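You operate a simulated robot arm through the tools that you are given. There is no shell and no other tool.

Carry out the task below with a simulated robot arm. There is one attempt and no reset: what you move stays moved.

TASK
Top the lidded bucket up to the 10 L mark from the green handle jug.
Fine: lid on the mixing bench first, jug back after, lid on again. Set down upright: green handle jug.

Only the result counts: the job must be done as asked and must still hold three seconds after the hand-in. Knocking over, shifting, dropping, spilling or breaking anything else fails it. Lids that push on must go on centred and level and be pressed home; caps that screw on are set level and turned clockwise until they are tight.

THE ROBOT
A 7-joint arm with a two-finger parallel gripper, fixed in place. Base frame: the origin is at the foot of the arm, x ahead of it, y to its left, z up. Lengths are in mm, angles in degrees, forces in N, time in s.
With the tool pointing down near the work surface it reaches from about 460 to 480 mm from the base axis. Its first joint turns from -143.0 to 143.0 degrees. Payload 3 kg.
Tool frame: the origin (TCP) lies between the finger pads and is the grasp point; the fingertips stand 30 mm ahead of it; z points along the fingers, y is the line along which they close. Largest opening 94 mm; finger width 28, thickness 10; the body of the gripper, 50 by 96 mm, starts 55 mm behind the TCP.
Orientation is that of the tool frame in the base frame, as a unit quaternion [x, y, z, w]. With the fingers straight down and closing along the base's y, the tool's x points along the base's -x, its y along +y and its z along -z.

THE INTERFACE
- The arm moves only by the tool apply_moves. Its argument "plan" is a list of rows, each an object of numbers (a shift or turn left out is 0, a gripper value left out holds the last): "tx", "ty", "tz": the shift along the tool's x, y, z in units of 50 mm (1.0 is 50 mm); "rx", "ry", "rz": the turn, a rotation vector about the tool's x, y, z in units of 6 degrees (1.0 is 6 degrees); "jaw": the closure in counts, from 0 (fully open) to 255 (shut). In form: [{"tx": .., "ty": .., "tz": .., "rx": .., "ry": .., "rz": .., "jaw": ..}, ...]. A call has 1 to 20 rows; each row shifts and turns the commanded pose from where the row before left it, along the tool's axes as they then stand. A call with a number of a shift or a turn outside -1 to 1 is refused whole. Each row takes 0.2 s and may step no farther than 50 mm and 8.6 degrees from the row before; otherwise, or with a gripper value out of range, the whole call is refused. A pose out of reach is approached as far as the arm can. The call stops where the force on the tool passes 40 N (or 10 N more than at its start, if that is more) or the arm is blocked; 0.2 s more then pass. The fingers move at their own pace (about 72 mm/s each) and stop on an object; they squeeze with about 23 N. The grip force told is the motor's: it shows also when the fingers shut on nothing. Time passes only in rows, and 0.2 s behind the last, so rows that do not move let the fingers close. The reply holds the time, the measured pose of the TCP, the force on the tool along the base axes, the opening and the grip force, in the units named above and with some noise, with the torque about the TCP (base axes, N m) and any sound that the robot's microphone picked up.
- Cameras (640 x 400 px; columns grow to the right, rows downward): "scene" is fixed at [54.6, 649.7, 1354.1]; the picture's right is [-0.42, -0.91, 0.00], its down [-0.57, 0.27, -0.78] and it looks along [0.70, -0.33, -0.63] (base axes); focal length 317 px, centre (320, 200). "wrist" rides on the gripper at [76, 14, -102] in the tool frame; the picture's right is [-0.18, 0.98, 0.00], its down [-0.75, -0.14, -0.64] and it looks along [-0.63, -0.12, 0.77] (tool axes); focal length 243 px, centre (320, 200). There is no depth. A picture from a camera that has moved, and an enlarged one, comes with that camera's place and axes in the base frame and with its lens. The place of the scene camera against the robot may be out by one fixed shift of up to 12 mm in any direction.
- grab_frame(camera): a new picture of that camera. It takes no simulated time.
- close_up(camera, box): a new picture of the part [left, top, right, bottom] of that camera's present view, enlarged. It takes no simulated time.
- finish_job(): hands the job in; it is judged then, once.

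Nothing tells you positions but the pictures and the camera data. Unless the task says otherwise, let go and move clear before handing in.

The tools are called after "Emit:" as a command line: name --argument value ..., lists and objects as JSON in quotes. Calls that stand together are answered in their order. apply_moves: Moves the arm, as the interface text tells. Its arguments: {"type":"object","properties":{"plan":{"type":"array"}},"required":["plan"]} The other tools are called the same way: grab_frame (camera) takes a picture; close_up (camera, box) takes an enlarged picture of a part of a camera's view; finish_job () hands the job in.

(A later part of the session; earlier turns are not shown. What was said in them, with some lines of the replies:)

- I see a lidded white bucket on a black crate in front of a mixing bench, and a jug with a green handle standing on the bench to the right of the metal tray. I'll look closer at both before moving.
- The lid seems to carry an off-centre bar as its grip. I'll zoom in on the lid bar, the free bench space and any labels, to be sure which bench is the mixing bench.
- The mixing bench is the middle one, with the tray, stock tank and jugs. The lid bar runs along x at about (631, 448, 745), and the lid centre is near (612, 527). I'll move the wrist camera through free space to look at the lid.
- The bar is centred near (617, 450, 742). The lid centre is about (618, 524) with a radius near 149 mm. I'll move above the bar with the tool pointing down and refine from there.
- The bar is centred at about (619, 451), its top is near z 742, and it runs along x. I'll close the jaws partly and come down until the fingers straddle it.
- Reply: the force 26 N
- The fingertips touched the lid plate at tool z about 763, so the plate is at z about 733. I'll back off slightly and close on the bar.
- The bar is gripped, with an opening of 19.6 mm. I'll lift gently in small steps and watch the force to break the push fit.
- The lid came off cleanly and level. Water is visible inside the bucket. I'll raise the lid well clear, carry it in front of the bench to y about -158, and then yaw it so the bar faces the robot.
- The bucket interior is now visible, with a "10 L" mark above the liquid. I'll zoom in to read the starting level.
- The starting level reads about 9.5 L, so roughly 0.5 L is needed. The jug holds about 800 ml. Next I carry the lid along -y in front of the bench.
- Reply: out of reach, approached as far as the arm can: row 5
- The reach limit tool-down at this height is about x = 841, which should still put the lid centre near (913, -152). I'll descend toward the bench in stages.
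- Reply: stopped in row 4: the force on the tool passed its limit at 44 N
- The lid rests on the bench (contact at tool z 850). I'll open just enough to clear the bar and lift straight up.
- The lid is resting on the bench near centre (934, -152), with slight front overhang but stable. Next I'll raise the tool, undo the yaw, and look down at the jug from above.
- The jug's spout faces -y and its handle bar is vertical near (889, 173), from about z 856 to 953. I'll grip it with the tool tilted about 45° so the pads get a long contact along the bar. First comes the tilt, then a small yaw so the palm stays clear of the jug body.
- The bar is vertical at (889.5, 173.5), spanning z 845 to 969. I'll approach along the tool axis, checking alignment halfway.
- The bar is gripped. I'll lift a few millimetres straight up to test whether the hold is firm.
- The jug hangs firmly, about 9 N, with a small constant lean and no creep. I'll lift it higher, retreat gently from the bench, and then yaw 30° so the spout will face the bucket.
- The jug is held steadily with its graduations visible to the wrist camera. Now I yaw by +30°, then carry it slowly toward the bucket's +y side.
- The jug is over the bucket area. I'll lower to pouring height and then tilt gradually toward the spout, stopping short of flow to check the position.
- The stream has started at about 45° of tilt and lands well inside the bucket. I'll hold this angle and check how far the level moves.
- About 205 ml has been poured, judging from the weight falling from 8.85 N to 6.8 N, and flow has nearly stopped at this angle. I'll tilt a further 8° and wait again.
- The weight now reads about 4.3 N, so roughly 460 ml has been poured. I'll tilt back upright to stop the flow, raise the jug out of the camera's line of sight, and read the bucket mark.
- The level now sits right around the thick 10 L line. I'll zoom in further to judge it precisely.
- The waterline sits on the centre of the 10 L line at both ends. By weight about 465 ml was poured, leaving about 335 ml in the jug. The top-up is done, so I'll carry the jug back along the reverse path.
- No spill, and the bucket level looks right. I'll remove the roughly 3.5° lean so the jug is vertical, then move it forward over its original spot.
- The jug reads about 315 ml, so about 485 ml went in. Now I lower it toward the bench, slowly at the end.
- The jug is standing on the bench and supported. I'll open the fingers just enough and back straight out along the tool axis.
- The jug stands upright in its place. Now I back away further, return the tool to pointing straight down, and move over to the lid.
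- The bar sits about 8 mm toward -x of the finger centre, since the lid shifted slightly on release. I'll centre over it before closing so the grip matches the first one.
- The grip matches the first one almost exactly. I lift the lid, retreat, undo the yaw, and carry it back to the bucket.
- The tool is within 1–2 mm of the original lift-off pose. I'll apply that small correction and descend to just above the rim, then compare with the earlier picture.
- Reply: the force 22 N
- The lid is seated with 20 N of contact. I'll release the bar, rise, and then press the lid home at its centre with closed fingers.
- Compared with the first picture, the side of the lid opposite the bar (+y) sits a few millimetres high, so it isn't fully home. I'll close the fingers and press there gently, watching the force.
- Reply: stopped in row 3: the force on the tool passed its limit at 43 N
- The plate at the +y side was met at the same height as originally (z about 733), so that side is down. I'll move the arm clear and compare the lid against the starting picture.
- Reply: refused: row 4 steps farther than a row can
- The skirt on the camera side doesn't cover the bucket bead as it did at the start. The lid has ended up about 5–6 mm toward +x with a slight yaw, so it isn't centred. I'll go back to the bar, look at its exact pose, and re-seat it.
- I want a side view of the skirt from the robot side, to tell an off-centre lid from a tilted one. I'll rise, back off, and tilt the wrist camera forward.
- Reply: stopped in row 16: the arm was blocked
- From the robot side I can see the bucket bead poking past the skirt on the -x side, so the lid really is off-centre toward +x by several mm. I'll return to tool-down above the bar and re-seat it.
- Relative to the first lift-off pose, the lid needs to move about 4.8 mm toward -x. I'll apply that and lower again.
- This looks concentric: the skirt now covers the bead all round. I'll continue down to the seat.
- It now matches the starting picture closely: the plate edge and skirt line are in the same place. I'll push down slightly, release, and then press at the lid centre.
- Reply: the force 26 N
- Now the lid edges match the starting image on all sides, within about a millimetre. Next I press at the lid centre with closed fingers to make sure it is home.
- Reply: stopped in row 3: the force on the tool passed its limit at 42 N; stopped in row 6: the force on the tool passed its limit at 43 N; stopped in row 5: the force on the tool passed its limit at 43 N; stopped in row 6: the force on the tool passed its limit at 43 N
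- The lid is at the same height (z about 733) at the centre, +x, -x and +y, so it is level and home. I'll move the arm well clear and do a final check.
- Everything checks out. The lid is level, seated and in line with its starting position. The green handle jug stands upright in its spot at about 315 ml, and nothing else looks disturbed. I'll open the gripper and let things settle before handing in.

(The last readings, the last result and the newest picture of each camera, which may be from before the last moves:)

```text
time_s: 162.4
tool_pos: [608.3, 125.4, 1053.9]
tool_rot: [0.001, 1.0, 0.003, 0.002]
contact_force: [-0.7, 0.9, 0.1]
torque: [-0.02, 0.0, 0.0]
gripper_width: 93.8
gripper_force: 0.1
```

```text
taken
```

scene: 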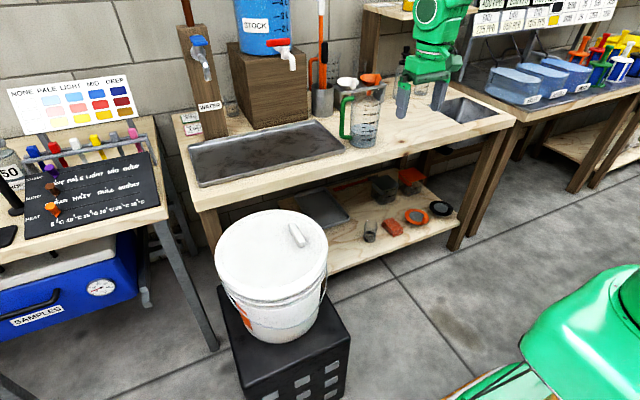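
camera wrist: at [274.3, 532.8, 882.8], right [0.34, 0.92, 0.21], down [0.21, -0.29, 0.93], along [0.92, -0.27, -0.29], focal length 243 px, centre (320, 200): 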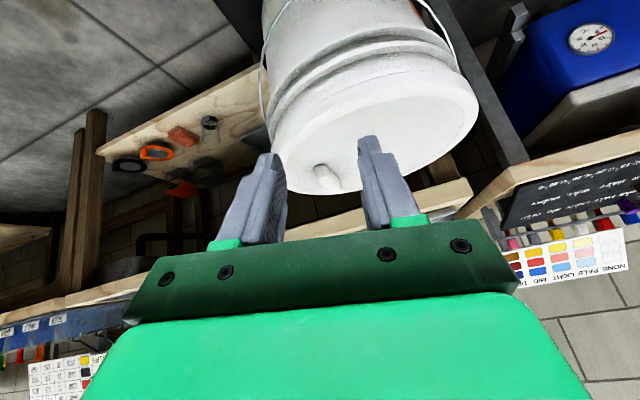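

The scene is stable: the bucket is lidded, the jug is upright on the bench, and the arm is clear and empty. I'm handing in the job.

Emit:
finish_job

```text
The job is handed in.
```

The bucket is topped up to the 10 L mark, its lid is back on, and the green handle jug is upright in its original spot on the bench. I've handed the job in, but no verdict has come back.

- **Level:** the waterline sat on the middle of the 10 L line when I checked it. By weight and the jug's own marks, about 465–485 ml was poured. The jug now reads about 315 ml.
- **Lid:** it went onto the mixing bench first, as asked. My first attempt at putting it back left it about 5 mm off-centre, so I lifted it and set it down again. It was then pressed with about 40 N at four points and met at the same height each time. It now sits level and within about 1.5 mm of where it started, going by the camera images.
- **Other objects:** I saw no spills, and nothing else looks moved.
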